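You operate a simulated robot arm through the tools that you are given. There is no shell and no other tool.

You are at the controls of a simulated robot arm. One attempt, no reset.

TASK
Strain the silver jug's juice through the white strainer into the clear jug, then rest it on the empty jug.
Fine: all of it; silver jug back on the bench, nothing spilt. Set down upright: jug.

The check looks at the end state, three seconds after you hand in, the way a careful person would. Anything else that was tipped, shoved, dropped, spilled or broken makes it a failure.

THE ROBOT
A 6-joint arm with a fingered hand, fixed in place. Base frame: the origin is at the foot of the arm, x ahead of it, y to its left, z up. Readings come in m, degrees, newtons and seconds.
With the tool pointing down near the work surface it reaches from about 0.22 to 0.78 m from the base axis. Its first joint turns from -115.0 to 115.0 degrees. Payload 4 kg.
The TCP is the grasp point between the finger pads, 0.026 m short of the fingertips. In the tool frame z runs along the fingers and y along their closing line. The gripper opens to 0.164 m. The gripper's body begins 0.073 m behind the TCP. The gripper is a hand of 5 fingers: y runs from the thumb to the fingers, the wrist lies at [0, 0, -0.239] in the tool frame, and closing takes about 1.5 s.
Orientation is told as [roll, pitch, yaw] about the base's x, y, z axes, in that order, counted from this pose: with the fingers straight down and closing along the base's y, the tool's x points along the base's -x, its y along +y and its z along -z.

THE INTERFACE
- The arm moves only by the tool drive_tool. Its argument "commands" is text: rows parted by semicolons, each of 6 numbers parted by spaces: the shift along the tool's x, y, z in m, then the turn, a rotation vector about the tool's x, y, z in degrees. In form: x y z rx ry rz; .... A call has 1 to 20 rows; each row is the pose to reach, as a shift and turn from the pose commanded when the call began, along the tool's axes at that moment. "gripper" is the gripper command, from -1 (fully open) to 1 (shut), values between in proportion, set as the call begins (left out, the last holds). Rows are played at 5 a second. More than 0.05 m and 8.6 degrees between two rows, or a gripper value outside its range, and nothing of the call is played. A pose out of reach is approached as far as the arm can. The call stops where the force on the tool passes 40 N (or 10 N more than at its start, if that is more) or the arm is blocked; 0.2 s more then pass. The fingers move at their own pace (about 0.045 m/s each) and stop on an object; they squeeze with about 28 N. The grip force told is the motor's: it shows also when the fingers shut on nothing. Time passes only in rows, and 0.2 s behind the last, so rows that repeat a pose let the fingers close. The reply holds the time, the measured pose of the TCP, the force on the tool along the base axes, the opening and the grip force, in the units named above and with some noise, with the torque about the TCP (base axes, N m) and any sound that the robot's microphone picked up, and new pictures: "pictures" is both (left out), scene, wrist or none.
- Cameras (640 x 400 px; columns grow to the right, rows downward): "scene" is fixed at [0.2203, 0.6495, 1.5515]; the picture's right is [-1.00, 0.04, 0.00], its down [0.04, 0.97, -0.23] and it looks along [-0.01, -0.23, -0.97] (base axes); focal length 238 px, centre (320, 200). "wrist" rides on the gripper at [0.05, -0.07, -0.093] in the tool frame; the picture's right is [0.81, 0.59, 0.00], its down [-0.43, 0.60, -0.68] and it looks along [-0.40, 0.55, 0.74] (tool axes); focal length 270 px, centre (320, 200).
- lift_body(by): slides the trunk up (or, below 0, down) by that many m; the arm rides with it, the base frame stays. It gives what a move gives, with no picture.
- set_grasp(shape): the hand has 5 fingers and takes this shape, open, in about a second: jaw (thumb against the fingers, like two jaws); tri (thumb and two fingers); tip (a fingertip pinch); poke (one finger out to press); point (the index stretched); flat (the hand flat); cup (the hand cupped); fist (a fist). The gripper value then closes the fingers along that shape, each until it touches; the sizes above hold for jaw. It gives what a move gives, with no picture.
- measure_at(camera, pixels): there is no depth. For up to 12 entries [column, row, z] of the newest picture of that camera ("zoom" is the newest enlarged one), the place [x, y] in the base frame at which the ray of that pixel passes the height z, good to about 0.002 m. No time passes.
- zoom(camera, box): a new picture of the part [left, top, right, bottom] of that camera's present view, enlarged. No time passes.
- close_job(): hands the job in; it is judged then, once.

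Unless the task says otherwise, let go and move clear before handing in.

The tools are called after ">>>" as name(argument=value, ...) on one line, values as JSON. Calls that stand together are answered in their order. drive_tool: Moves the arm, as the interface text tells. Its arguments: {"type":"object","properties":{"commands":{"type":"string"},"gripper":{"type":"number"},"pictures":{"type":"string","enum":["both","scene","wrist","none"]}},"required":["commands"]} The other tools are called the same way: lift_body (by) slides the trunk up or down; set_grasp (shape) gives the hand a shape; measure_at (camera, pixels) gives the place at which the rays of pixels pass given heights; zoom (camera, box) takes an enlarged picture of a part of a camera's view; close_job () hands the job in.

At the start:

```text
t: 0.0
ee_pos: [0.2348, 0.4613, 1.2598]
orientation: [0.0, 0.1, 0.0]
contact_force: [-0.1, -0.4, 0.2]
torque: [-0.03, -0.01, 0.0]
finger_gap: 0.1638
gripper_force: 0.1
shape: jaw
trunk travel left (down, up): [-0.875, 0.115]
```

scene: 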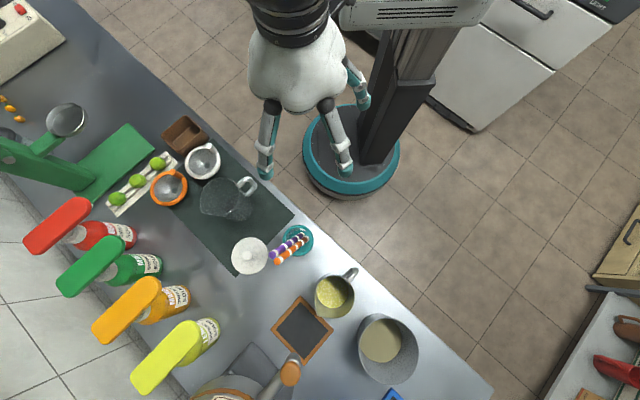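
wrist: 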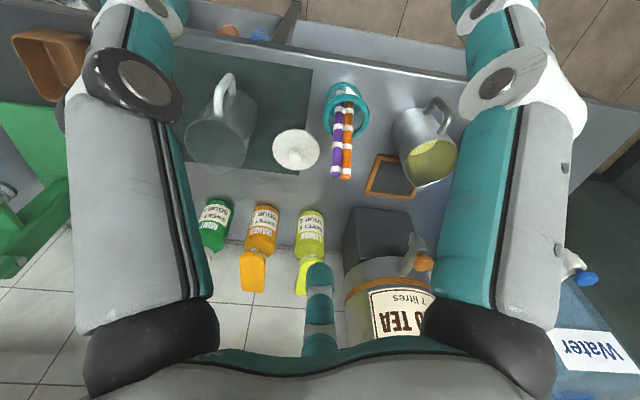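

The scene picture shows the silver jug with juice near (334,295), a clear jug near (226,200), a white-rimmed strainer near (203,160) and an orange one near (168,187). I'll zoom in on these for detail before moving.

>>> zoom(camera="scene", box=[130, 110, 290, 210])

>>> zoom(camera="scene", box=[220, 220, 420, 345])

>>> zoom(camera="wrist", box=[180, 50, 480, 238])

```text
4.00 times, centred on (210, 160) of scene
```

zoom: 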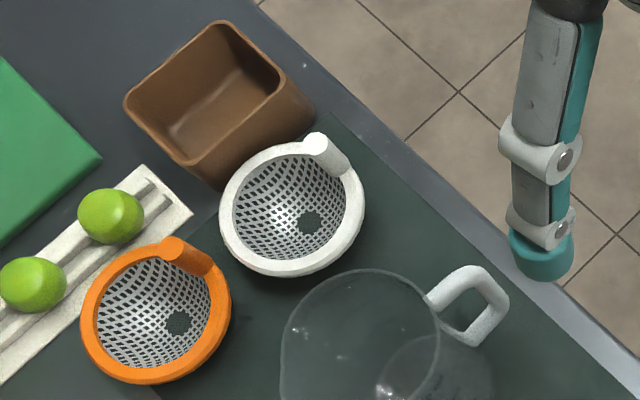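

```text
3.20 times, centred on (320, 282) of scene
```

zoom: 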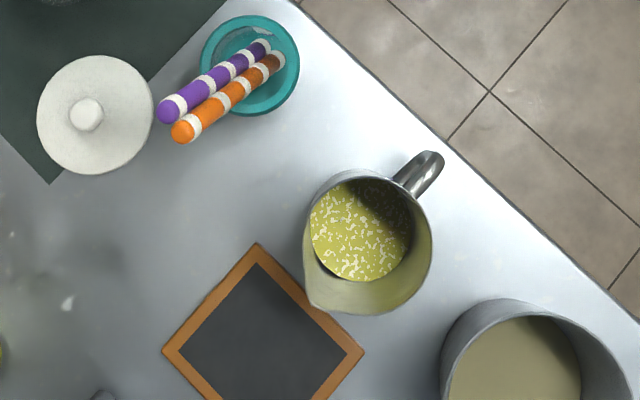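

```text
2.13 times, centred on (330, 144) of wrist
```

zoom: 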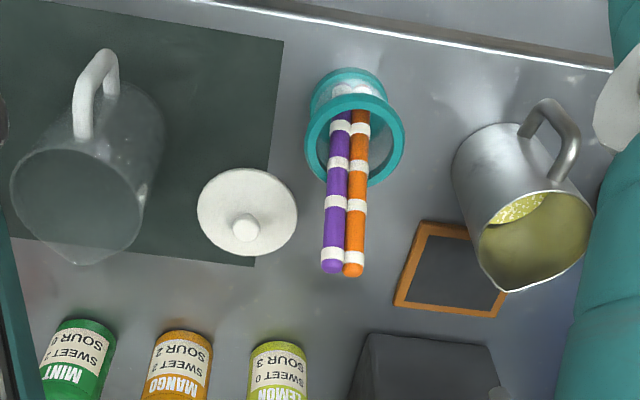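

The zooms show the white strainer at scene (203,160) with a stub handle, the clear jug with its handle toward (247,186), and the silver jug with its handle toward (350,273). I'll triangulate the bench height from points that both cameras see: the mat corner, the slate corners and the lid.

>>> measure_at(camera="scene", pixels=[[235.6, 276.7, 0.0], [235.6, 276.7, 0.4], [235.6, 276.7, 0.8], [235.6, 276.7, 0.9], [300.3, 295.5, 0.8], [300.3, 295.5, 0.9], [332.8, 332.0, 0.8], [332.8, 332.0, 0.9]])

>>> measure_at(camera="wrist", pixels=[[299.5, 174.5, 0.0], [299.5, 174.5, 0.4], [299.5, 174.5, 0.8], [299.5, 174.5, 0.9]])

>>> zoom(camera="wrist", box=[0, 20, 320, 220])

>>> zoom(camera="scene", box=[180, 140, 276, 200])

```text
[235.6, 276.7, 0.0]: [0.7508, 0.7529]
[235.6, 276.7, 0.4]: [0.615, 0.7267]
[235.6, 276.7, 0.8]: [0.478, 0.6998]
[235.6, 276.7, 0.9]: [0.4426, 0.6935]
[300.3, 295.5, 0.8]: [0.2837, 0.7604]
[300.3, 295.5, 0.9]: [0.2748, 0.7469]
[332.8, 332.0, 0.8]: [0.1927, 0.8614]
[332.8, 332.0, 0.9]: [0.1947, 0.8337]
```

```text
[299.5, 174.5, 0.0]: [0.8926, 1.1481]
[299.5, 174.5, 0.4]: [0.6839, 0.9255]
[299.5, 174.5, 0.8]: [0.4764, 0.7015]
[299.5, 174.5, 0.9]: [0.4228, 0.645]
```

```text
2.00 times, centred on (160, 120) of wrist
```

zoom: 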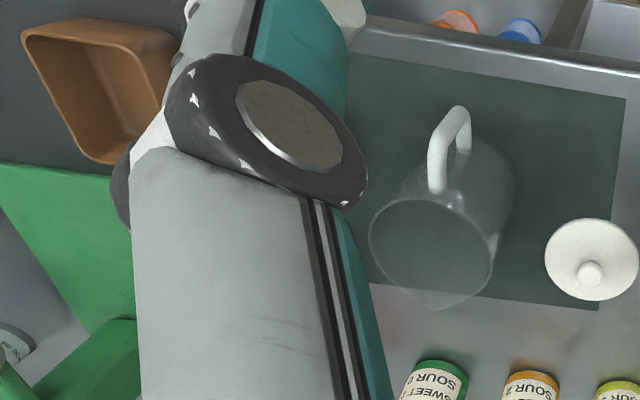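

```text
6.67 times, centred on (228, 170) of scene
```

zoom: 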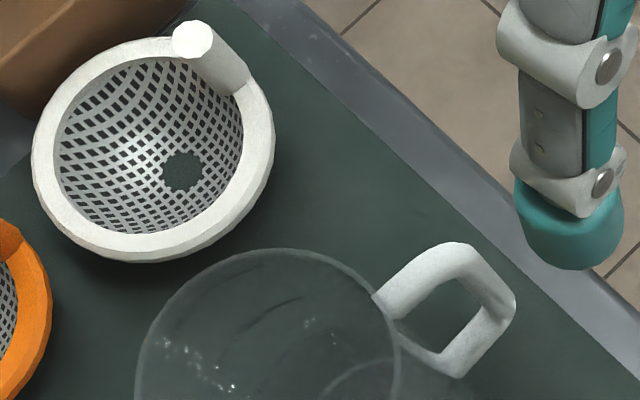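

The mat corner agrees in both cameras at z≈0.80, so the bench is at 0.80 m. Next I'll measure where the key objects are at a few candidate heights.

>>> measure_at(camera="scene", pixels=[[216, 152.8, 0.85], [216, 152.8, 0.9], [208.8, 146, 0.9], [208.8, 146, 0.95], [203, 162, 0.85], [203, 162, 0.88], [220, 197, 0.95], [220, 197, 1.0], [335, 295, 0.9], [335, 295, 0.95], [350, 273, 0.9], [315, 314, 0.95]])

>>> measure_at(camera="wrist", pixels=[[215, 145, 0.9], [215, 145, 0.95], [215, 145, 1.0], [433, 163, 0.9], [433, 163, 0.95], [433, 163, 1.0], [294.6, 150.6, 0.8], [294.6, 150.6, 0.83]])

```text
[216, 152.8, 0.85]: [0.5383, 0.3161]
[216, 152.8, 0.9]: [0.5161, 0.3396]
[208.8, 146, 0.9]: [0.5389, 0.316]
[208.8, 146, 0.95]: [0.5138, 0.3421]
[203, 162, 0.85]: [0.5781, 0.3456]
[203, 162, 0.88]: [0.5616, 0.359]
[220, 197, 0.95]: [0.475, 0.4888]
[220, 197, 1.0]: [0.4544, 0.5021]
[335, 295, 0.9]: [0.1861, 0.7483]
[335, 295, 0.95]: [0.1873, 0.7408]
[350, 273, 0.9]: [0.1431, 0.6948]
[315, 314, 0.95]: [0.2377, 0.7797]
```

```text
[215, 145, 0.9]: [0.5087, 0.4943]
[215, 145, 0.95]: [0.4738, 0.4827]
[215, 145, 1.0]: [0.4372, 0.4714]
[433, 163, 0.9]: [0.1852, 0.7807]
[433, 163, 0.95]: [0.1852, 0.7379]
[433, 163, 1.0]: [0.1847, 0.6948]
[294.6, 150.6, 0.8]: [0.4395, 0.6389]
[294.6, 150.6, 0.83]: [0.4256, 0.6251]
```

The rays cross at z≈0.95 for both jug rims: the clear jug at about (0.475, 0.486) and the silver jug at about (0.187, 0.742). The strainer has a vertical post about 5 cm tall. I'll move the hand toward the robot side so the wrist camera can see the strainer.

>>> drive_tool(commands="-0.012 -0.04 0 0 0 0; -0.024 -0.08 0 0 0 0; -0.036 -0.12 0 0 0 0; -0.048 -0.16 0 0 0 0; -0.06 -0.2 0 0 0 0; -0.072 -0.24 0 0 0 0; -0.084 -0.28 0 0 0 0; -0.096 -0.32 0 0 0 0; -0.108 -0.36 0 0 0 0; -0.12 -0.4 0 0 0 0; -0.12 -0.4 0 0 0 0")

```text
t: 2.4
ee_pos: [0.3527, 0.0613, 1.2574]
orientation: [0.0, 0.0, 0.0]
contact_force: [0.1, 0.5, 0.5]
torque: [-0.02, 0.0, -0.01]
finger_gap: 0.1638
gripper_force: 0.1
shape: jaw
trunk travel left (down, up): [-0.875, 0.115]
```

scene: 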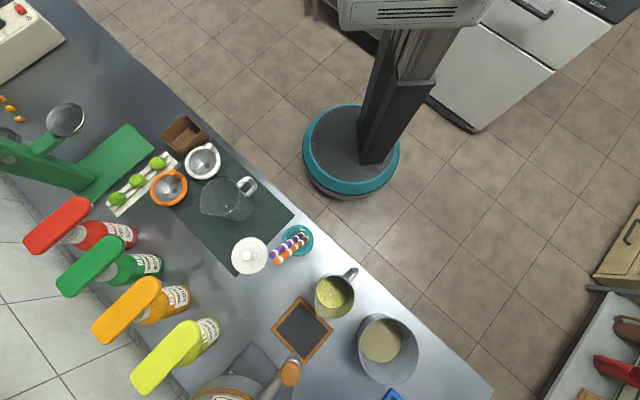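
wrist: 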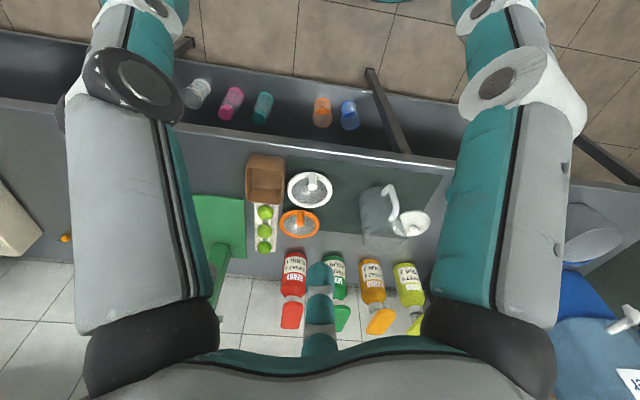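

Now both strainers and the clear jug are visible in the wrist view, at about (311,187), (299,222) and (385,210). I'll zoom in for measurement.

>>> zoom(camera="wrist", box=[230, 140, 390, 240])

>>> zoom(camera="wrist", box=[340, 160, 468, 240])

>>> zoom(camera="scene", box=[180, 140, 276, 200])

>>> zoom(camera="scene", box=[180, 165, 276, 225])

>>> zoom(camera="scene", box=[290, 260, 386, 320])

```text
4.00 times, centred on (310, 190) of wrist
```

zoom: 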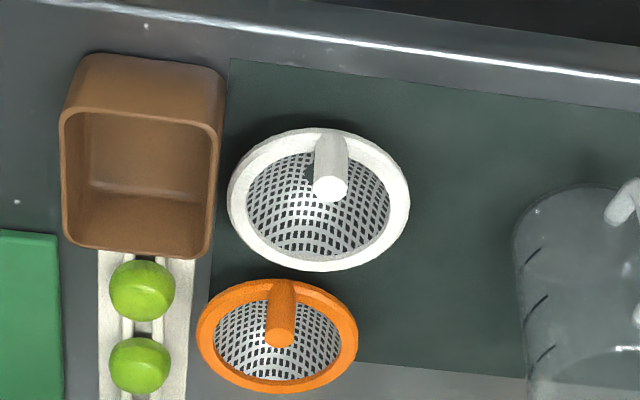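

```text
5.00 times, centred on (404, 200) of wrist
```

zoom: 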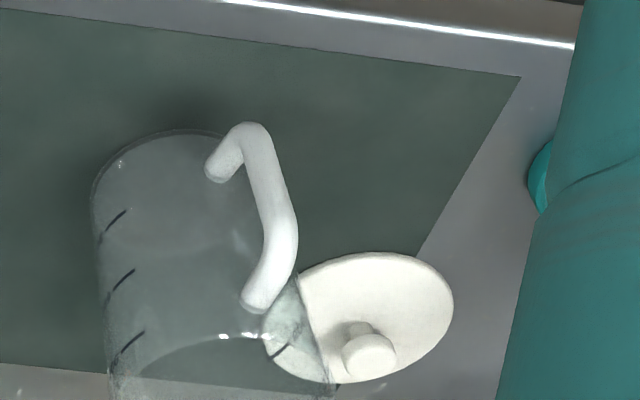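

```text
6.67 times, centred on (228, 170) of scene
```

zoom: 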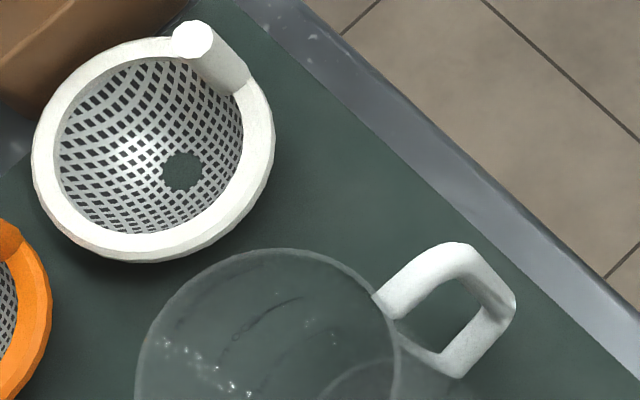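

```text
6.67 times, centred on (228, 195) of scene
```

zoom: 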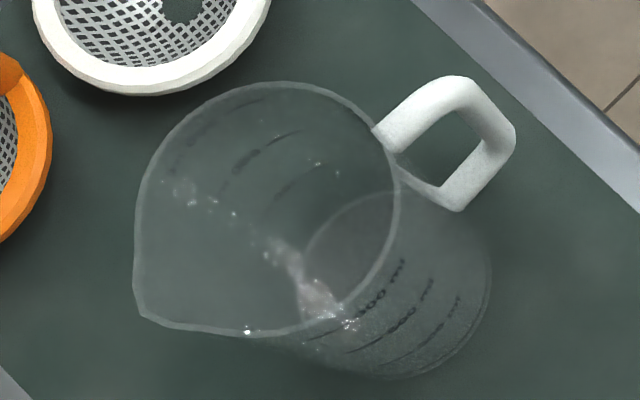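

```text
6.67 times, centred on (338, 290) of scene
```

zoom: 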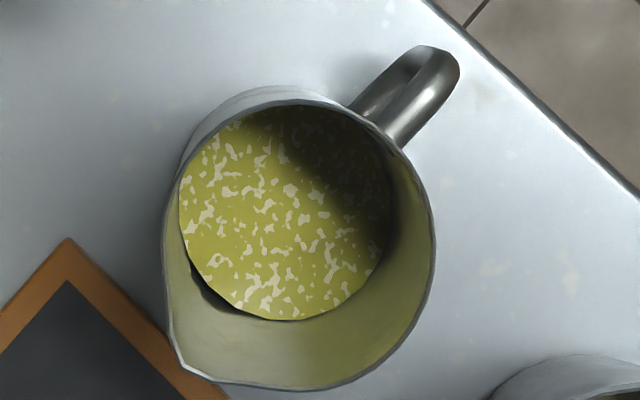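

I'll triangulate the strainer rim centre and post top from both cameras, and collect the rim extents.

>>> measure_at(camera="scene", pixels=[[202.96, 162.5, 0.84], [202.96, 162.5, 0.87], [208.8, 146, 0.9], [208.8, 146, 0.93], [184.8, 162.5, 0.86], [221.1, 160, 0.86], [202.5, 145.6, 0.86], [202.5, 179.3, 0.86], [200, 205, 0.95], [240, 202, 0.95], [223, 177.3, 0.95], [222, 215, 0.95]])

>>> measure_at(camera="wrist", pixels=[[309.75, 190, 0.84], [309.75, 190, 0.87], [312.75, 187, 0.9], [312.75, 187, 0.93], [312.5, 174.5, 0.84], [312.5, 174.5, 0.87]])

>>> measure_at(camera="scene", pixels=[[314.5, 292, 0.945], [355.4, 292, 0.945], [333, 273.5, 0.945], [335, 318.5, 0.945], [317.8, 315.5, 0.945], [346, 273, 0.93], [356, 268, 0.93], [325, 300, 0.87], [311, 294, 0.88], [343, 309, 0.88]])

```text
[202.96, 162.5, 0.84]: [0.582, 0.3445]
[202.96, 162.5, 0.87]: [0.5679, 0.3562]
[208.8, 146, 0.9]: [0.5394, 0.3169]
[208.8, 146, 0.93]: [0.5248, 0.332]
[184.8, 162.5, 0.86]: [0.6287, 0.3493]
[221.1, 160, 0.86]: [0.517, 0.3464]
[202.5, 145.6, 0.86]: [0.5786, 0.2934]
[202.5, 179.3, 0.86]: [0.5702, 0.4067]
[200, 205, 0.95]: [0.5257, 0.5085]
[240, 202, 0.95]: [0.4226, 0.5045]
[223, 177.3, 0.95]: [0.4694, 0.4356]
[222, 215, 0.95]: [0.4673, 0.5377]
```

```text
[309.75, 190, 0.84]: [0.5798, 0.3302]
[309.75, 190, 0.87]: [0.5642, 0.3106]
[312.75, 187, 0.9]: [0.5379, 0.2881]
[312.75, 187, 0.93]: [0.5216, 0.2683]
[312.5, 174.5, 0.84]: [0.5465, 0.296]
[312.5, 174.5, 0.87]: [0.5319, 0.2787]
```

```text
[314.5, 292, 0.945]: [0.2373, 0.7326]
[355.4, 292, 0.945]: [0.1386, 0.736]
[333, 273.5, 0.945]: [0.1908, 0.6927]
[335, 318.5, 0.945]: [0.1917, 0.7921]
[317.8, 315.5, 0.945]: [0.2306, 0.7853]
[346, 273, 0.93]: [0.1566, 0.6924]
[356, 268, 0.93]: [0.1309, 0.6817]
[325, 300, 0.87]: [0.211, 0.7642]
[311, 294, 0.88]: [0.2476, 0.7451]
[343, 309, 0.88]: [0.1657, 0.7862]
```

Triangulation puts the strainer rim at about z=0.826 centred at (0.588, 0.339), with the post at (0.55, 0.305) and its top near z=0.875. I'll move the hand above the post with the closing line along the strainer's radius (yaw -48°), stop high, and look at the hand.

>>> drive_tool(commands="-0.0197 0.0243 0.018 0 0 4.8; -0.0394 0.0486 0.036 0 0 9.6; -0.0591 0.0729 0.054 0 0 14.4; -0.0788 0.0972 0.072 0 0 19.2; -0.0985 0.1215 0.09 0 0 24; -0.1182 0.1458 0.108 0 0 28.8; -0.1379 0.1701 0.126 0 0 33.6; -0.1576 0.1944 0.144 0 0 38.4; -0.1773 0.2187 0.162 0 0 43.2; -0.197 0.243 0.18 0 0 48; -0.197 0.243 0.18 0 0 48", gripper=0.2)

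```text
t: 4.8
ee_pos: [0.5572, 0.3028, 1.0809]
orientation: [-0.1, 0.0, -48.1]
contact_force: [0.4, 0.1, 0.1]
torque: [0.01, -0.01, 0.03]
finger_gap: 0.0661
gripper_force: 0.0
shape: jaw
trunk travel left (down, up): [-0.875, 0.115]
```

scene: 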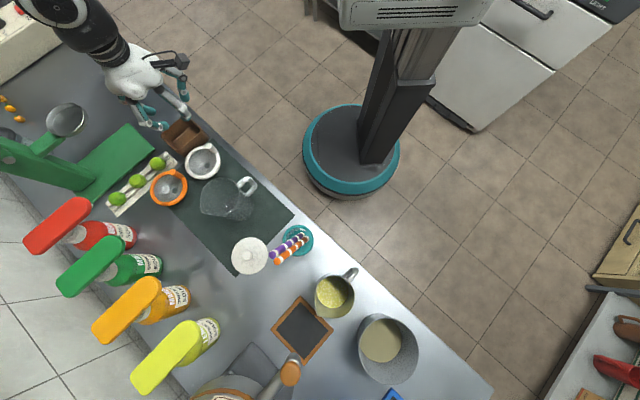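
wrist: 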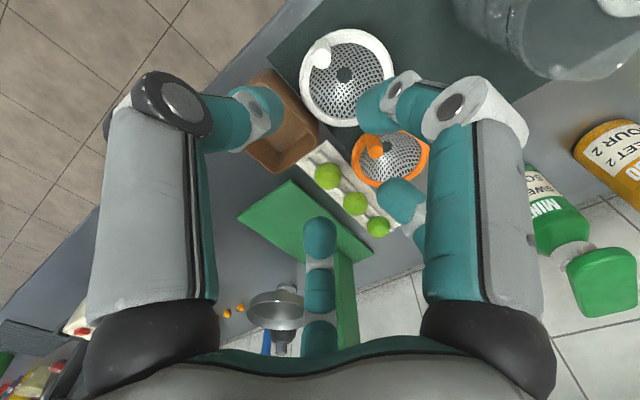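

The hand is now above the strainer area, at scene (150,85), with a finger gap of 0.066 m. I'll zoom in on the fingers.

>>> zoom(camera="scene", box=[80, 20, 240, 120])

>>> zoom(camera="wrist", box=[200, 0, 520, 200])

```text
4.00 times, centred on (160, 70) of scene
```

zoom: 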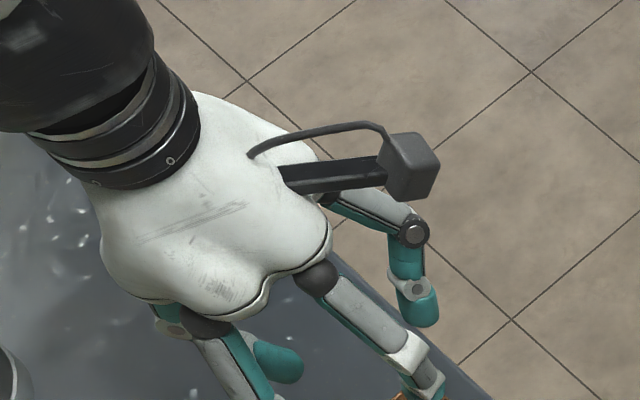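

```text
2.00 times, centred on (360, 100) of wrist
```

zoom: 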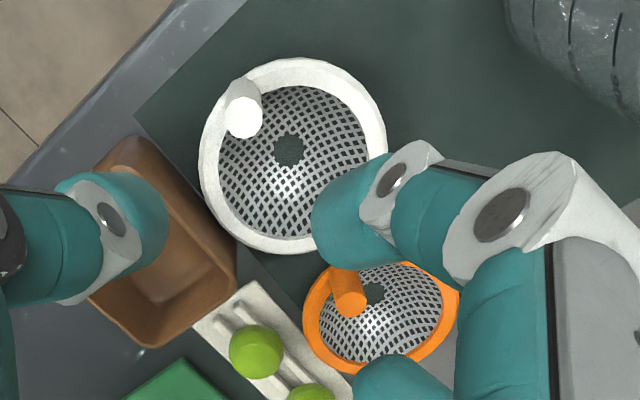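

From here I can refine the strainer position: the post top is at wrist (321.5,58.5) and the rim centre at about (346.5,78). I'll cross-check these against the scene rays at several heights.

>>> measure_at(camera="wrist", pixels=[[321.5, 58.5, 0.86], [321.5, 58.5, 0.875], [321.5, 58.5, 0.89], [346.5, 78, 0.815], [346.5, 78, 0.826], [346.5, 78, 0.84]])

>>> measure_at(camera="scene", pixels=[[208.8, 146, 0.86], [208.8, 146, 0.875], [208.8, 146, 0.89], [202.96, 162.5, 0.815], [202.96, 162.5, 0.826], [202.96, 162.5, 0.84]])

```text
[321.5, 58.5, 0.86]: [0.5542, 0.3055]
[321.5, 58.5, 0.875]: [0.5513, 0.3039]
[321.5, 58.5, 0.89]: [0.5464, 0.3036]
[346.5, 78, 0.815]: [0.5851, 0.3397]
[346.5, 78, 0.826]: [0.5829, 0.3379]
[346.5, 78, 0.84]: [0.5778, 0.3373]
```

```text
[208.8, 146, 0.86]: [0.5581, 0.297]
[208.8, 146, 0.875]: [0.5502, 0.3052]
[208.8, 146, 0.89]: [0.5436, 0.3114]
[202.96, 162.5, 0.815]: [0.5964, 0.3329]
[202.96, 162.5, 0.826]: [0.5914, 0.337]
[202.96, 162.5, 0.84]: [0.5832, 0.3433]
```

The post top is confirmed at about (0.551, 0.304, 0.875) and the rim centre at (0.585, 0.338). I'll descend partway, keeping the fingers at about 0.06 m, and check the pose and view.

>>> drive_tool(commands="0 0 0.03 0 0 0; 0 0 0.06 0 0 0; 0 0 0.09 0 0 0; 0 0 0.12 0 0 0; 0 0 0.13 0 0 0; 0 0 0.13 0 0 0; 0 0 0.13 0 0 0")

```text
t: 6.4
ee_pos: [0.5545, 0.3035, 0.9485]
orientation: [0.0, 0.1, -48.0]
contact_force: [-0.2, -1.2, 0.1]
torque: [-0.02, -0.01, 0.0]
finger_gap: 0.0659
gripper_force: 0.0
shape: jaw
trunk travel left (down, up): [-0.875, 0.115]
```

scene: 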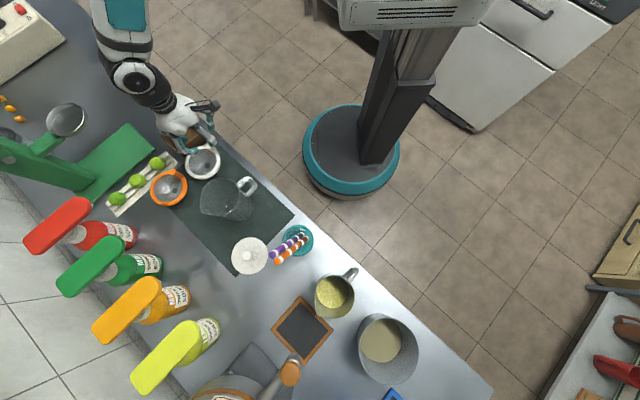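
wrist: 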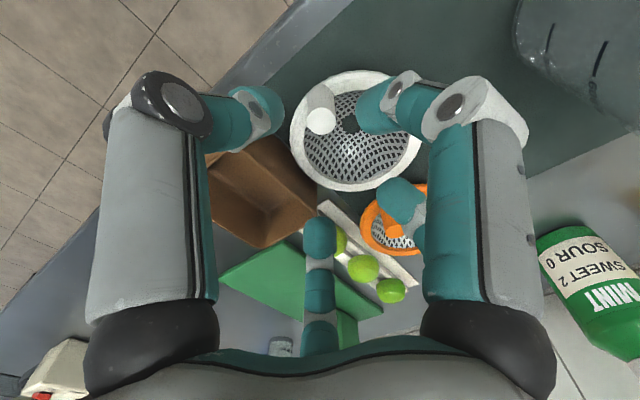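

The post top sits at wrist (321,121), almost exactly on the tool axis. The hand looks like five digits spaced around the palm, so before gripping anything I'll see how the "tri" shape arranges them.

>>> set_grasp(shape="tri")

>>> zoom(camera="wrist", box=[0, 0, 640, 400])

>>> zoom(camera="scene", box=[130, 70, 258, 150])

```text
t: 7.3
ee_pos: [0.5539, 0.3034, 0.9488]
orientation: [0.0, -0.1, -48.0]
contact_force: [-0.2, 0.0, -0.2]
torque: [-0.02, 0.0, -0.02]
finger_gap: 0.1639
gripper_force: 0.0
shape: tri
trunk travel left (down, up): [-0.875, 0.115]
```

```text
1.00 times, centred on (320, 200) of wrist (not enlarged: the box is as wide or as high as the picture)
```

zoom: 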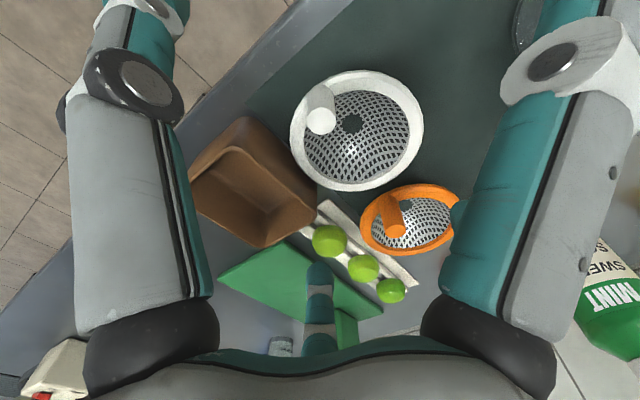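

```text
5.00 times, centred on (194, 110) of scene
```

zoom: 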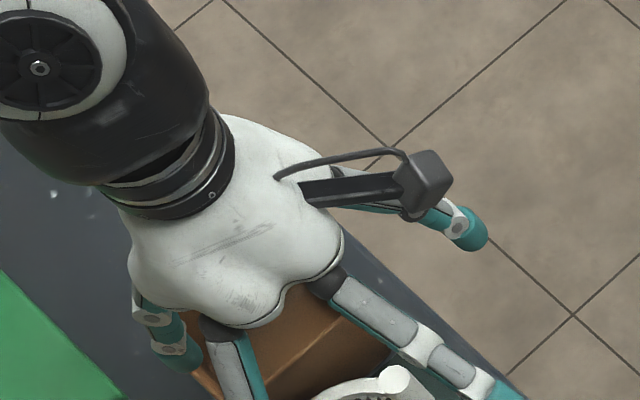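

In "tri" the digit at the right of the wrist view splays outward. I'll close partway in the air to see how this shape closes.

>>> drive_tool(commands="0 0 0 0 0 0; 0 0 0 0 0 0; 0 0 0 0 0 0; 0 0 0 0 0 0; 0 0 0 0 0 0; 0 0 0 0 0 0; 0 0 0 0 0 0", gripper=0.3)

>>> zoom(camera="scene", box=[130, 70, 258, 150])

```text
t: 8.9
ee_pos: [0.554, 0.3038, 0.9483]
orientation: [-0.1, 0.0, -48.1]
contact_force: [-0.1, 0.8, -0.5]
torque: [-0.01, -0.02, 0.01]
finger_gap: 0.058
gripper_force: 0.1
shape: tri
trunk travel left (down, up): [-0.875, 0.115]
```

scene: 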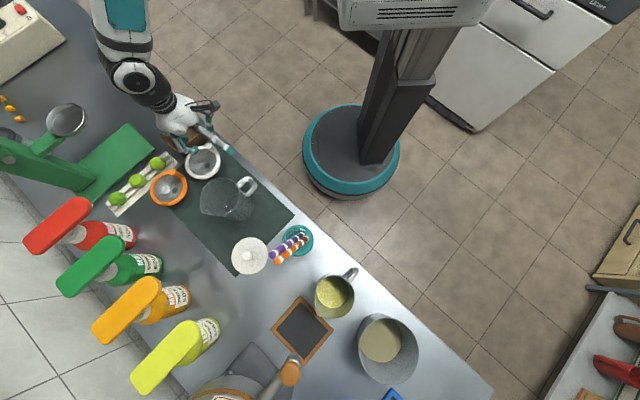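
wrist: 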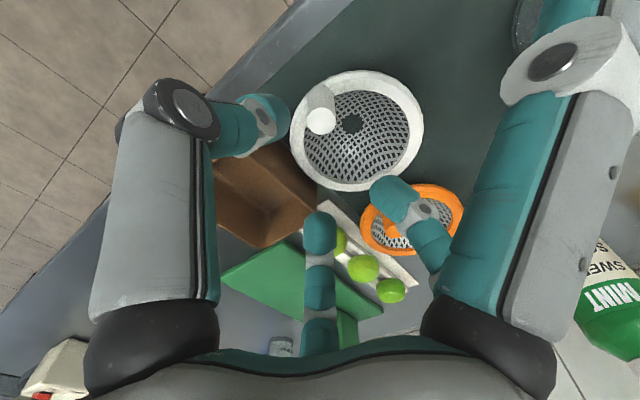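

```text
5.00 times, centred on (194, 110) of scene
```

zoom: 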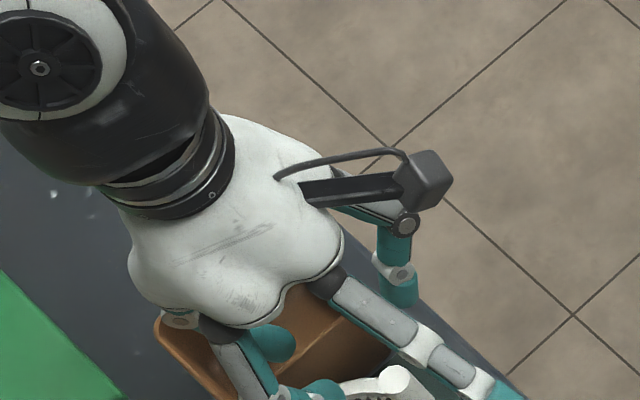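

In "tri" the thumb and two opposite digits close while the side digits stay splayed. I'll rise 10 cm for clearance and check the other shapes too, because the choice of jug grip depends on where the side digits go.

>>> drive_tool(commands="0 0 -0.04 0 0 0; 0 0 -0.08 0 0 0; 0 0 -0.1 0 0 0; 0 0 -0.1 0 0 0", gripper=-1, pictures="none")

>>> set_grasp(shape="tip")

>>> zoom(camera="wrist", box=[0, 0, 640, 400])

>>> set_grasp(shape="cup")

>>> zoom(camera="wrist", box=[0, 0, 640, 400])

>>> set_grasp(shape="jaw")

>>> zoom(camera="wrist", box=[0, 0, 640, 400])

```text
t: 9.9
ee_pos: [0.5533, 0.307, 1.0492]
orientation: [-0.1, 0.0, -48.0]
contact_force: [0.6, 0.1, 1.1]
torque: [0.01, 0.0, 0.01]
finger_gap: 0.1462
gripper_force: 0.0
shape: tri
trunk travel left (down, up): [-0.875, 0.115]
```

```text
t: 10.8
ee_pos: [0.553, 0.3063, 1.049]
orientation: [0.1, 0.1, -48.1]
contact_force: [-0.2, -0.1, -0.5]
torque: [-0.01, 0.0, -0.01]
finger_gap: 0.1634
gripper_force: 0.0
shape: tip
trunk travel left (down, up): [-0.875, 0.115]
```

```text
1.00 times, centred on (320, 200) of wrist (not enlarged: the box is as wide or as high as the picture)
```

zoom: 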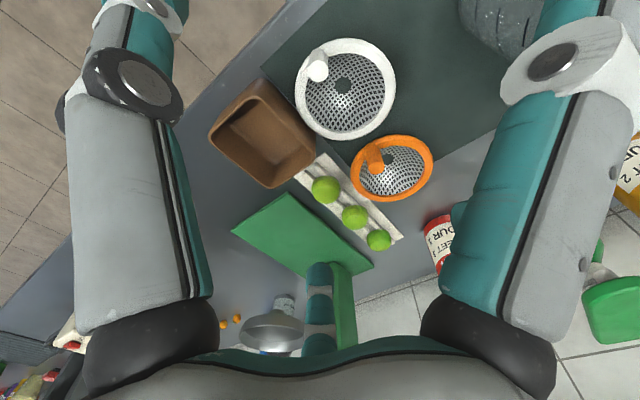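

```text
t: 11.7
ee_pos: [0.5543, 0.3079, 1.0496]
orientation: [-0.1, 0.0, -48.0]
contact_force: [0.1, -0.1, -0.2]
torque: [0.02, -0.07, -0.02]
finger_gap: 0.0601
gripper_force: 0.0
shape: cup
trunk travel left (down, up): [-0.875, 0.115]
```

```text
1.00 times, centred on (320, 200) of wrist (not enlarged: the box is as wide or as high as the picture)
```

zoom: 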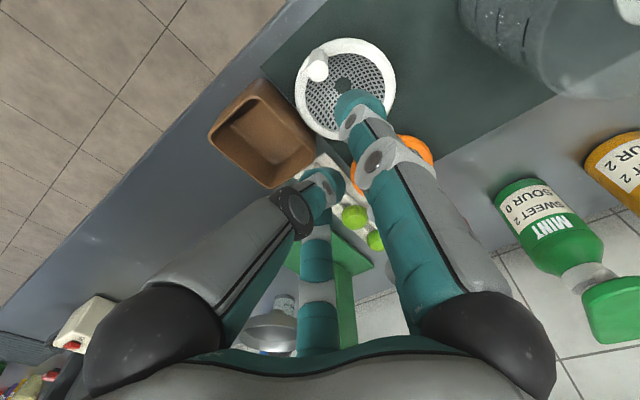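

```text
t: 12.6
ee_pos: [0.5541, 0.3065, 1.0504]
orientation: [0.0, 0.0, -48.0]
contact_force: [0.2, 0.1, 0.5]
torque: [0.02, 0.01, -0.01]
finger_gap: 0.1641
gripper_force: 0.0
shape: jaw
trunk travel left (down, up): [-0.875, 0.115]
```

```text
1.00 times, centred on (320, 200) of wrist (not enlarged: the box is as wide or as high as the picture)
```

zoom: 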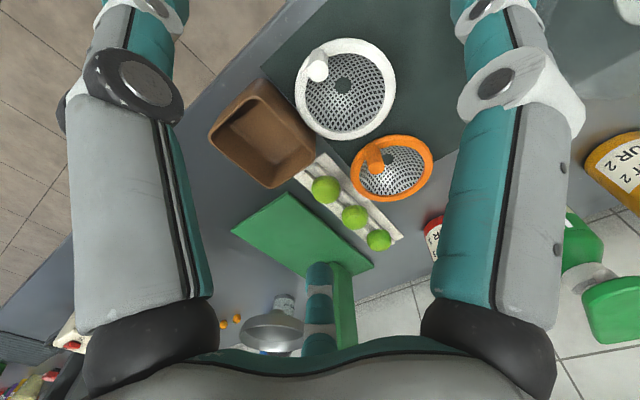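

The wrist frames suggest the digits sit around the palm, and I need a clear look at the hand. I'll tilt the tool in place toward the bench (about tool x) to see the digits from the scene camera, which also tests the reach for pouring.

>>> drive_tool(commands="0 0 0 -8 0 0; 0 0 0 -16 0 0; 0 0 0 -24 0 0; 0 0 0 -32 0 0; 0 0 0 -40 0 0; 0 0 0 -48 0 0; 0 0 0 -56 0 0; 0 0 0 -64 0 0; 0 0 0 -72 0 0; 0 0 0 -80 0 0; 0 0 0 -88 0 0; 0 0 0 -88 0 0", gripper=-1)

>>> zoom(camera="scene", box=[110, 30, 270, 130])

```text
t: 15.2
ee_pos: [0.595, 0.3156, 1.0704]
orientation: [84.2, 5.9, -46.9]
contact_force: [0.2, -0.2, -0.2]
torque: [0.0, -0.02, -0.01]
finger_gap: 0.164
gripper_force: 0.1
shape: jaw
out of reach, approached as far as the arm can: row 4, 5, 7, 8, 9, 10, 11, 12
trunk travel left (down, up): [-0.875, 0.115]
```

scene: 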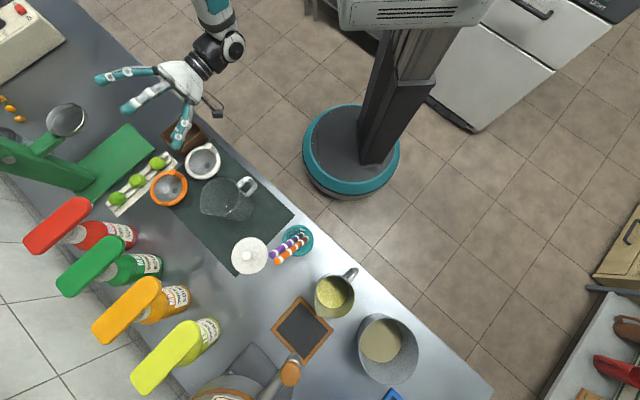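
wrist: 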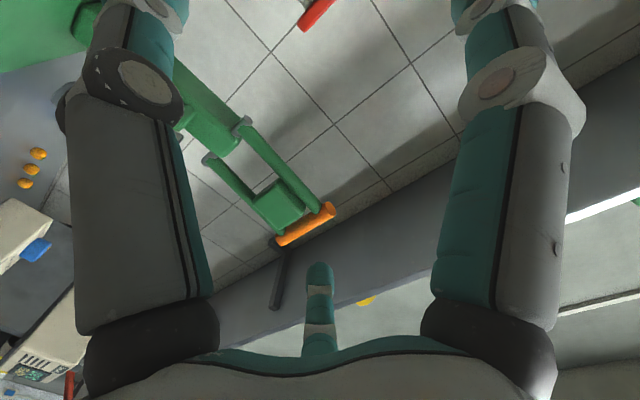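

```text
4.00 times, centred on (190, 80) of scene
```

zoom: 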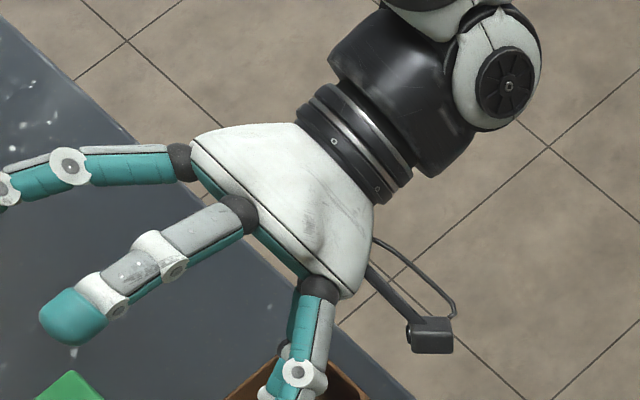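

Several rows were out of reach because the trunk is too high for a horizontal tool here. The three visible digits, at zoom (180,160), (240,210) and (315,290), do fan out around the palm. I'll tilt back to tool-down while rising, so I can lower the trunk safely.

>>> drive_tool(commands="0 0.015 0 8 0 0; 0 0.03 0 16 0 0; 0 0.045 0 24 0 0; 0 0.06 0 32 0 0; 0 0.075 0 40 0 0; 0 0.09 0 48 0 0; 0 0.105 0 56 0 0; 0 0.12 0 64 0 0; 0 0.135 0 72 0 0; 0 0.15 0 80 0 0; 0 0.165 0 88 0 0; 0 0.165 0 88 0 0", pictures="none")

```text
t: 17.8
ee_pos: [0.6187, 0.3121, 1.232]
orientation: [-3.9, 5.9, -46.8]
contact_force: [0.2, 0.1, 0.3]
torque: [0.03, -0.02, 0.01]
finger_gap: 0.1639
gripper_force: 0.0
shape: jaw
out of reach, approached as far as the arm can: row 6, 7
trunk travel left (down, up): [-0.875, 0.115]
```

The TCP is back to pointing down at z=1.23. I'll lower the trunk 0.25 m so that horizontal and upward tool poses near z≈1.0 become reachable. The fingertips will stay above 0.95, clear of everything here.

>>> lift_body(by=-0.25)

```text
t: 20.4
ee_pos: [0.6205, 0.313, 0.9804]
orientation: [-3.9, 6.0, -46.9]
contact_force: [-0.5, 1.1, 0.0]
torque: [0.01, -0.02, 0.01]
finger_gap: 0.1641
gripper_force: 0.1
shape: jaw
trunk travel left (down, up): [-0.625, 0.365]
```

The trunk is now 0.25 m lower. I'll straighten the tool and move up over the clear-jug area at z≈1.15, clear of the jug rim at 0.945, to test the pouring orientation empty-handed.

>>> drive_tool(commands="0 0 -0.04 -1 -1.5 0; 0 0 -0.08 -2 -3 0; 0.03 -0.002 -0.12 -3 -4.5 0; 0.065 -0.004 -0.15 -3.9 -6 0; 0.1 -0.006 -0.165 -3.9 -6 0; 0.14 -0.009 -0.17 -3.9 -6 0; 0.18 -0.011 -0.17 -3.9 -6 0; 0.2234 -0.0134 -0.17 -3.9 -6 0; 0.2234 -0.0134 -0.17 -3.9 -6 0", pictures="none")

```text
t: 22.4
ee_pos: [0.4641, 0.4443, 1.1403]
orientation: [1.2, 0.0, -46.5]
contact_force: [0.2, 0.3, 0.3]
torque: [0.01, -0.01, -0.02]
finger_gap: 0.1638
gripper_force: 0.0
shape: jaw
out of reach, approached as far as the arm can: row 3, 4, 5, 6, 7, 8, 9
trunk travel left (down, up): [-0.625, 0.365]
```

The tool is down at (0.464, 0.444, 1.14). I'll rotate the wrist toward the pouring yaw of about +135° to see whether that joint range is available.

>>> drive_tool(commands="0 0 0 0 0 -8.5; 0 0 0 0 0 -17; 0 0 0 0 0 -25.5; 0 0 0 0 0 -34; 0 0 0 0 0 -42.5; 0 0 0 0 0 -51; 0 0 0 0 0 -59.5; 0 0 0 0 0 -68; 0 0 0 0 0 -76.5; 0 0 0 0 0 -85; 0 0 0 0 0 -93.5; 0 0 0 0 0 -102; 0 0 0 0 0 -110.5; 0 0 0 0 0 -119; 0 0 0 0 0 -127.5; 0 0 0 0 0 -136; 0 0 0 0 0 -144.5; 0 0 0 0 0 -153; 0 0 0 0 0 -161.5; 0 0 0 0 0 -170")

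```text
t: 26.6
ee_pos: [0.4621, 0.4414, 1.1344]
orientation: [-0.4, 0.1, 123.6]
contact_force: [0.2, -0.6, 0.5]
torque: [-0.04, 0.0, -0.04]
finger_gap: 0.1643
gripper_force: 0.1
shape: jaw
out of reach, approached as far as the arm can: row 1, 2, 3, 4, 5, 6, 7, 8, 9, 10, 11, 12, 13, 14, 15, 16, 17, 18, 19, 20
trunk travel left (down, up): [-0.625, 0.365]
```

scene: 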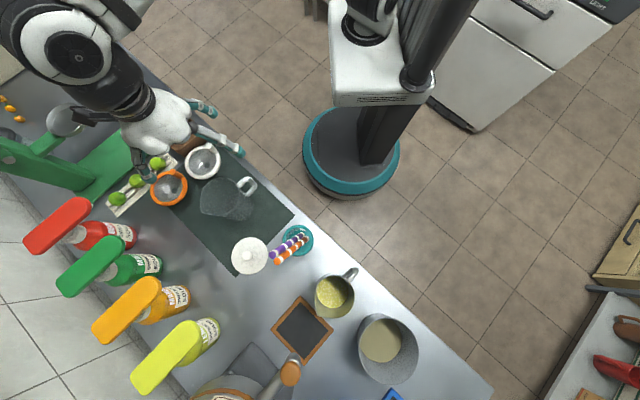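
wrist: 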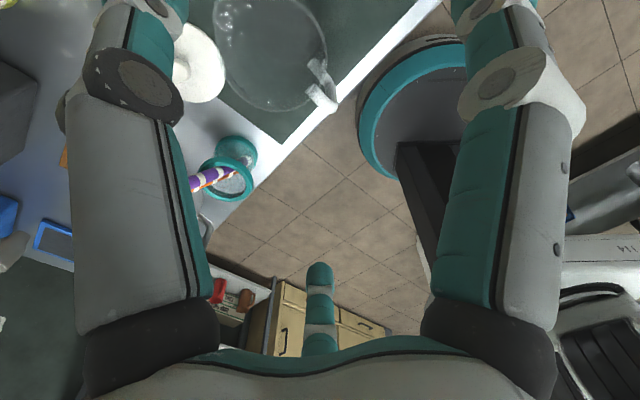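

The yaw rotation works (now 123.6°). Now I'll tilt up to about 127° about tool x at this height, well above the jug rim, to see how far the pour pose is reachable.

>>> drive_tool(commands="0 0 0 7.5 0 0; 0 0 0 15 0 0; 0 0 0 22.5 0 0; 0 0 0 30 0 0; 0 0 0 37.5 0 0; 0 0 0 45 0 0; 0 0 0 52.5 0 0; 0 0 0 60 0 0; 0 0 0 67.5 0 0; 0 0 0 75 0 0; 0 0 0 82.5 0 0; 0 0 0 90 0 0; 0 0 0 97.5 0 0; 0 0 0 105 0 0; 0 0 0 112.5 0 0; 0 0 0 120 0 0; 0 0 0 127.5 0 0; 0 0 0 127.5 0 0")

```text
t: 30.4
ee_pos: [0.4703, 0.4491, 1.1526]
orientation: [-108.0, 0.2, 123.4]
contact_force: [0.0, -0.3, -0.4]
torque: [-0.02, -0.01, 0.03]
finger_gap: 0.164
gripper_force: 0.1
shape: jaw
out of reach, approached as far as the arm can: row 15, 16, 17, 18
trunk travel left (down, up): [-0.625, 0.365]
```

scene: 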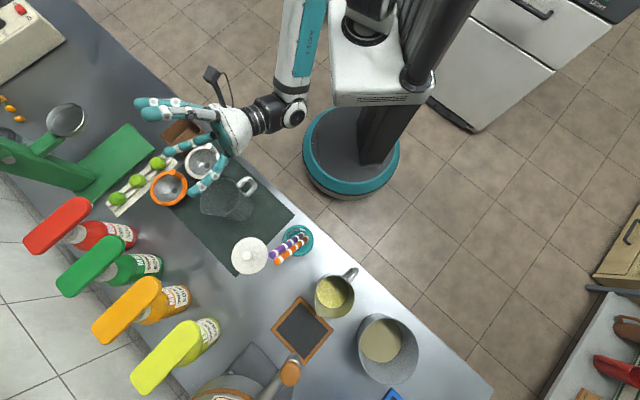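
wrist: 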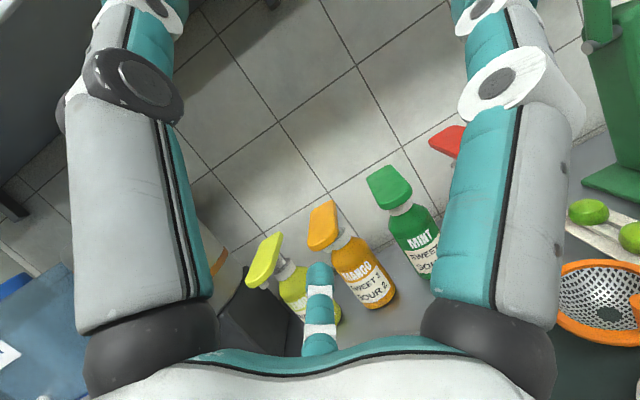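

The arm reached a 108° tilt (roll -108) before its limit. I'll zoom in on the hand, which is now well visible at scene (200,130).

>>> zoom(camera="scene", box=[120, 60, 312, 180])

```text
3.33 times, centred on (216, 120) of scene
```

zoom: 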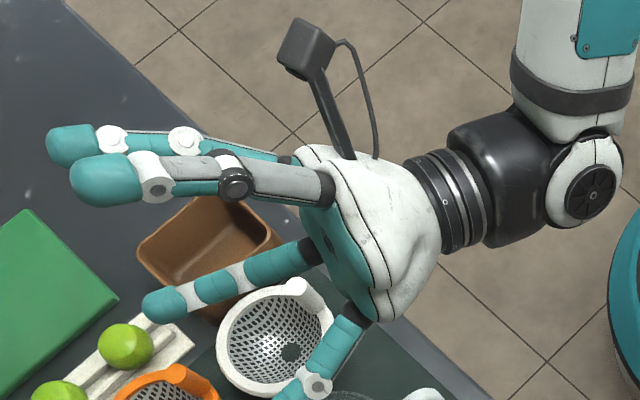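

>>> zoom(camera="scene", box=[160, 120, 256, 204])

```text
4.76 times, centred on (208, 162) of scene
```

zoom: 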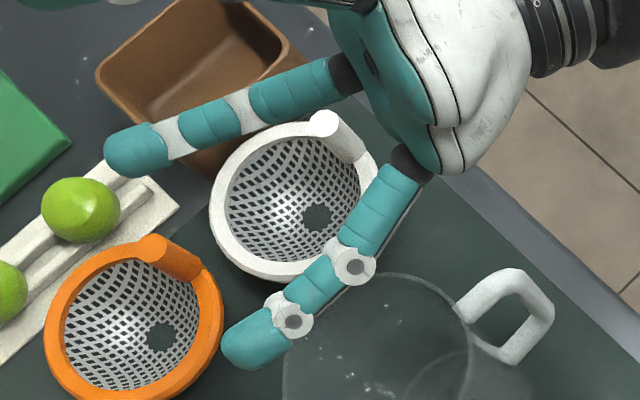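

The zooms show digits at tool angles of about -90° (thumb), -18°, 54° and 126°, and none on the -x side. That makes a level side grip of the silver jug in "tri" practical with tool x up, followed by pouring with a plain roll about the tool axis. I'll level the tool and check that the roll range is available.

>>> drive_tool(commands="0 0 0 -6 0 0; 0 0 0 -12 0 0; 0 0 0 -18 0 0; 0 0 0 -18 0 0", pictures="none")

>>> drive_tool(commands="0 0 0 0 0 -8; 0 0 0 0 0 -16; 0 0 0 0 0 -24; 0 0 0 0 0 -32; 0 0 0 0 0 -40; 0 0 0 0 0 -48; 0 0 0 0 0 -56; 0 0 0 0 0 -64; 0 0 0 0 0 -72; 0 0 0 0 0 -80; 0 0 0 0 0 -88; 0 0 0 0 0 -90; 0 0 0 0 0 -90")

```text
t: 31.4
ee_pos: [0.4688, 0.4485, 1.1542]
orientation: [-89.9, 0.1, 123.5]
contact_force: [0.1, 0.2, 0.5]
torque: [-0.02, 0.03, 0.03]
finger_gap: 0.1639
gripper_force: 0.0
shape: jaw
trunk travel left (down, up): [-0.625, 0.365]
```

```text
t: 34.2
ee_pos: [0.4677, 0.4491, 1.1544]
orientation: [82.4, 89.8, -64.2]
contact_force: [-0.2, -0.8, -0.1]
torque: [0.02, -0.03, -0.02]
finger_gap: 0.1639
gripper_force: 0.0
shape: jaw
trunk travel left (down, up): [-0.625, 0.365]
```

scene: 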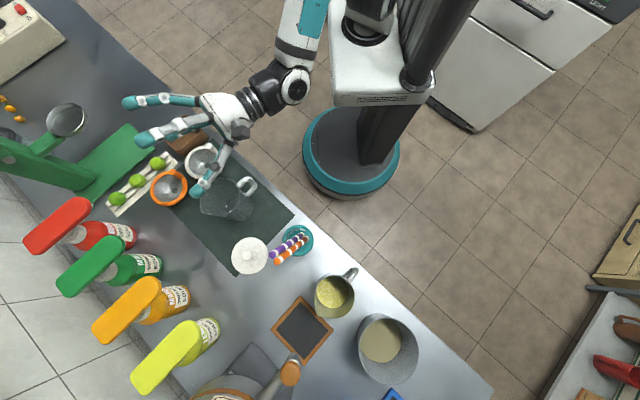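
wrist: 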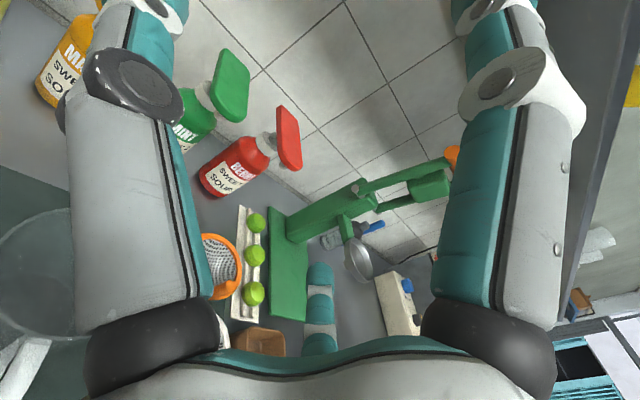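

>>> zoom(camera="scene", box=[110, 70, 270, 210])

```text
2.86 times, centred on (190, 140) of scene
```

zoom: 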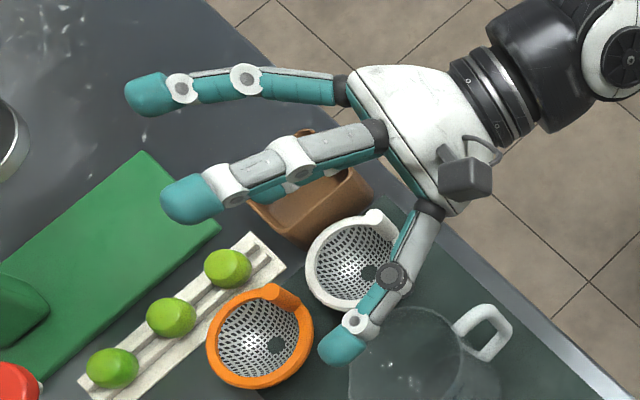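

The roll works too: the thumb is now on the left side, two digits on the right, one on top, and nothing underneath. Next I'll pick up the strainer first, so I'll swing the tool back down while moving off the clear jug toward the strainer at a safe height.

>>> drive_tool(commands="-0.008 0.006 -0.001 0 -7.5 0; -0.017 0.0125 -0.002 0 -15 0; -0.025 0.019 -0.003 0 -22.5 0; -0.033 0.025 -0.004 0 -30 0; -0.042 0.031 -0.005 0 -37.5 0; -0.05 0.0375 -0.006 0 -45 0; -0.058 0.044 -0.007 0 -52.5 0; -0.067 0.05 -0.008 0 -60 0; -0.075 0.056 -0.009 0 -67.5 0; -0.083 0.0625 -0.01 0 -75 0; -0.092 0.069 -0.011 0 -82.5 0; -0.1 0.075 -0.0115 0 -90 0; -0.1 0.075 -0.0115 0 -90 0", pictures="none")

```text
t: 37.0
ee_pos: [0.4432, 0.3561, 0.8903]
orientation: [-0.4, 31.8, -146.2]
contact_force: [-0.9, -0.7, 0.7]
torque: [-0.01, 0.0, 0.0]
finger_gap: 0.1641
gripper_force: 0.0
shape: jaw
out of reach, approached as far as the arm can: row 5, 6, 7, 8, 9, 10, 11, 12, 13
trunk travel left (down, up): [-0.625, 0.365]
```

The arm couldn't follow those rows and settled low, at (0.443, 0.356, 0.89) with a 32° pitch, though the forces are near zero. I'll look before moving further.

>>> drive_tool(commands="0 0 0 0 0 0")

```text
t: 37.4
ee_pos: [0.4442, 0.3561, 0.8891]
orientation: [-0.5, 31.8, -146.4]
contact_force: [-0.2, -0.2, 0.6]
torque: [0.02, -0.02, -0.02]
finger_gap: 0.164
gripper_force: 0.1
shape: jaw
trunk travel left (down, up): [-0.625, 0.365]
```

scene: 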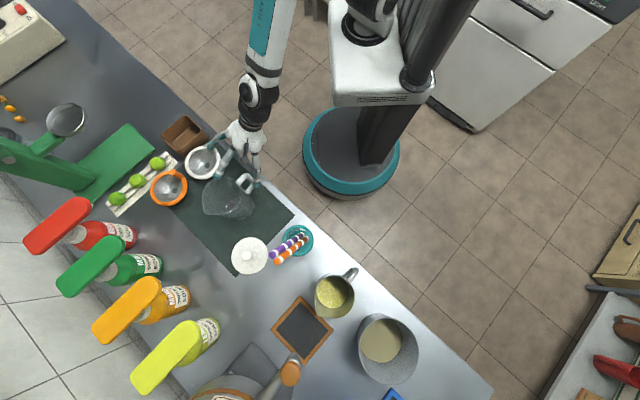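
wrist: 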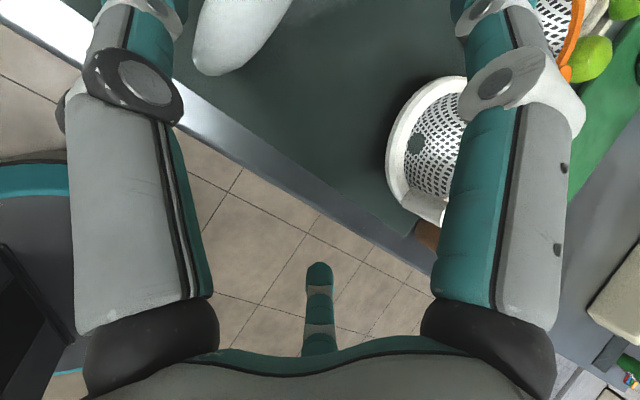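

The hand has ended beside the clear jug's handle. I'll zoom in to be sure no digit is hooked in it before I lift.

>>> zoom(camera="scene", box=[190, 115, 302, 205])

>>> zoom(camera="wrist", box=[60, 0, 380, 160])

```text
4.44 times, centred on (246, 160) of scene
```

zoom: 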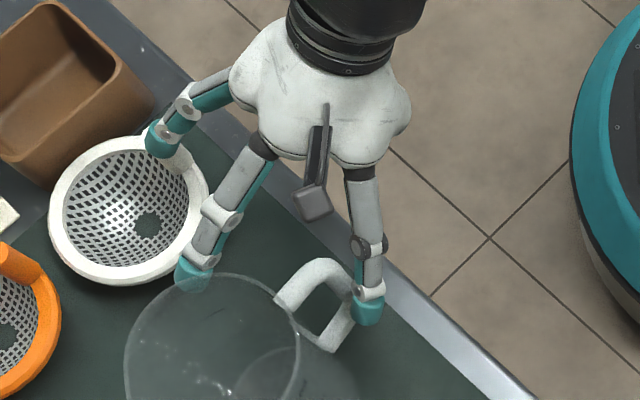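

```text
2.00 times, centred on (220, 80) of wrist
```

zoom: 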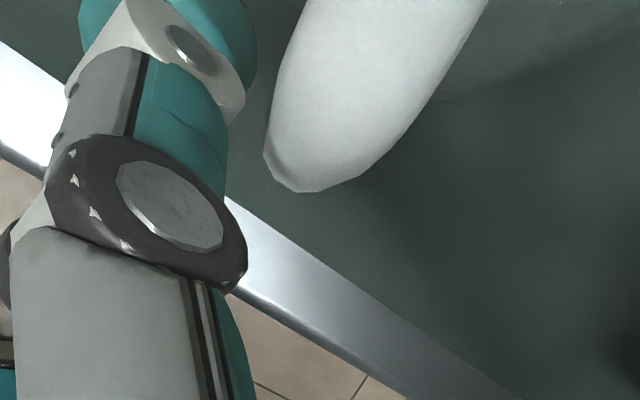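

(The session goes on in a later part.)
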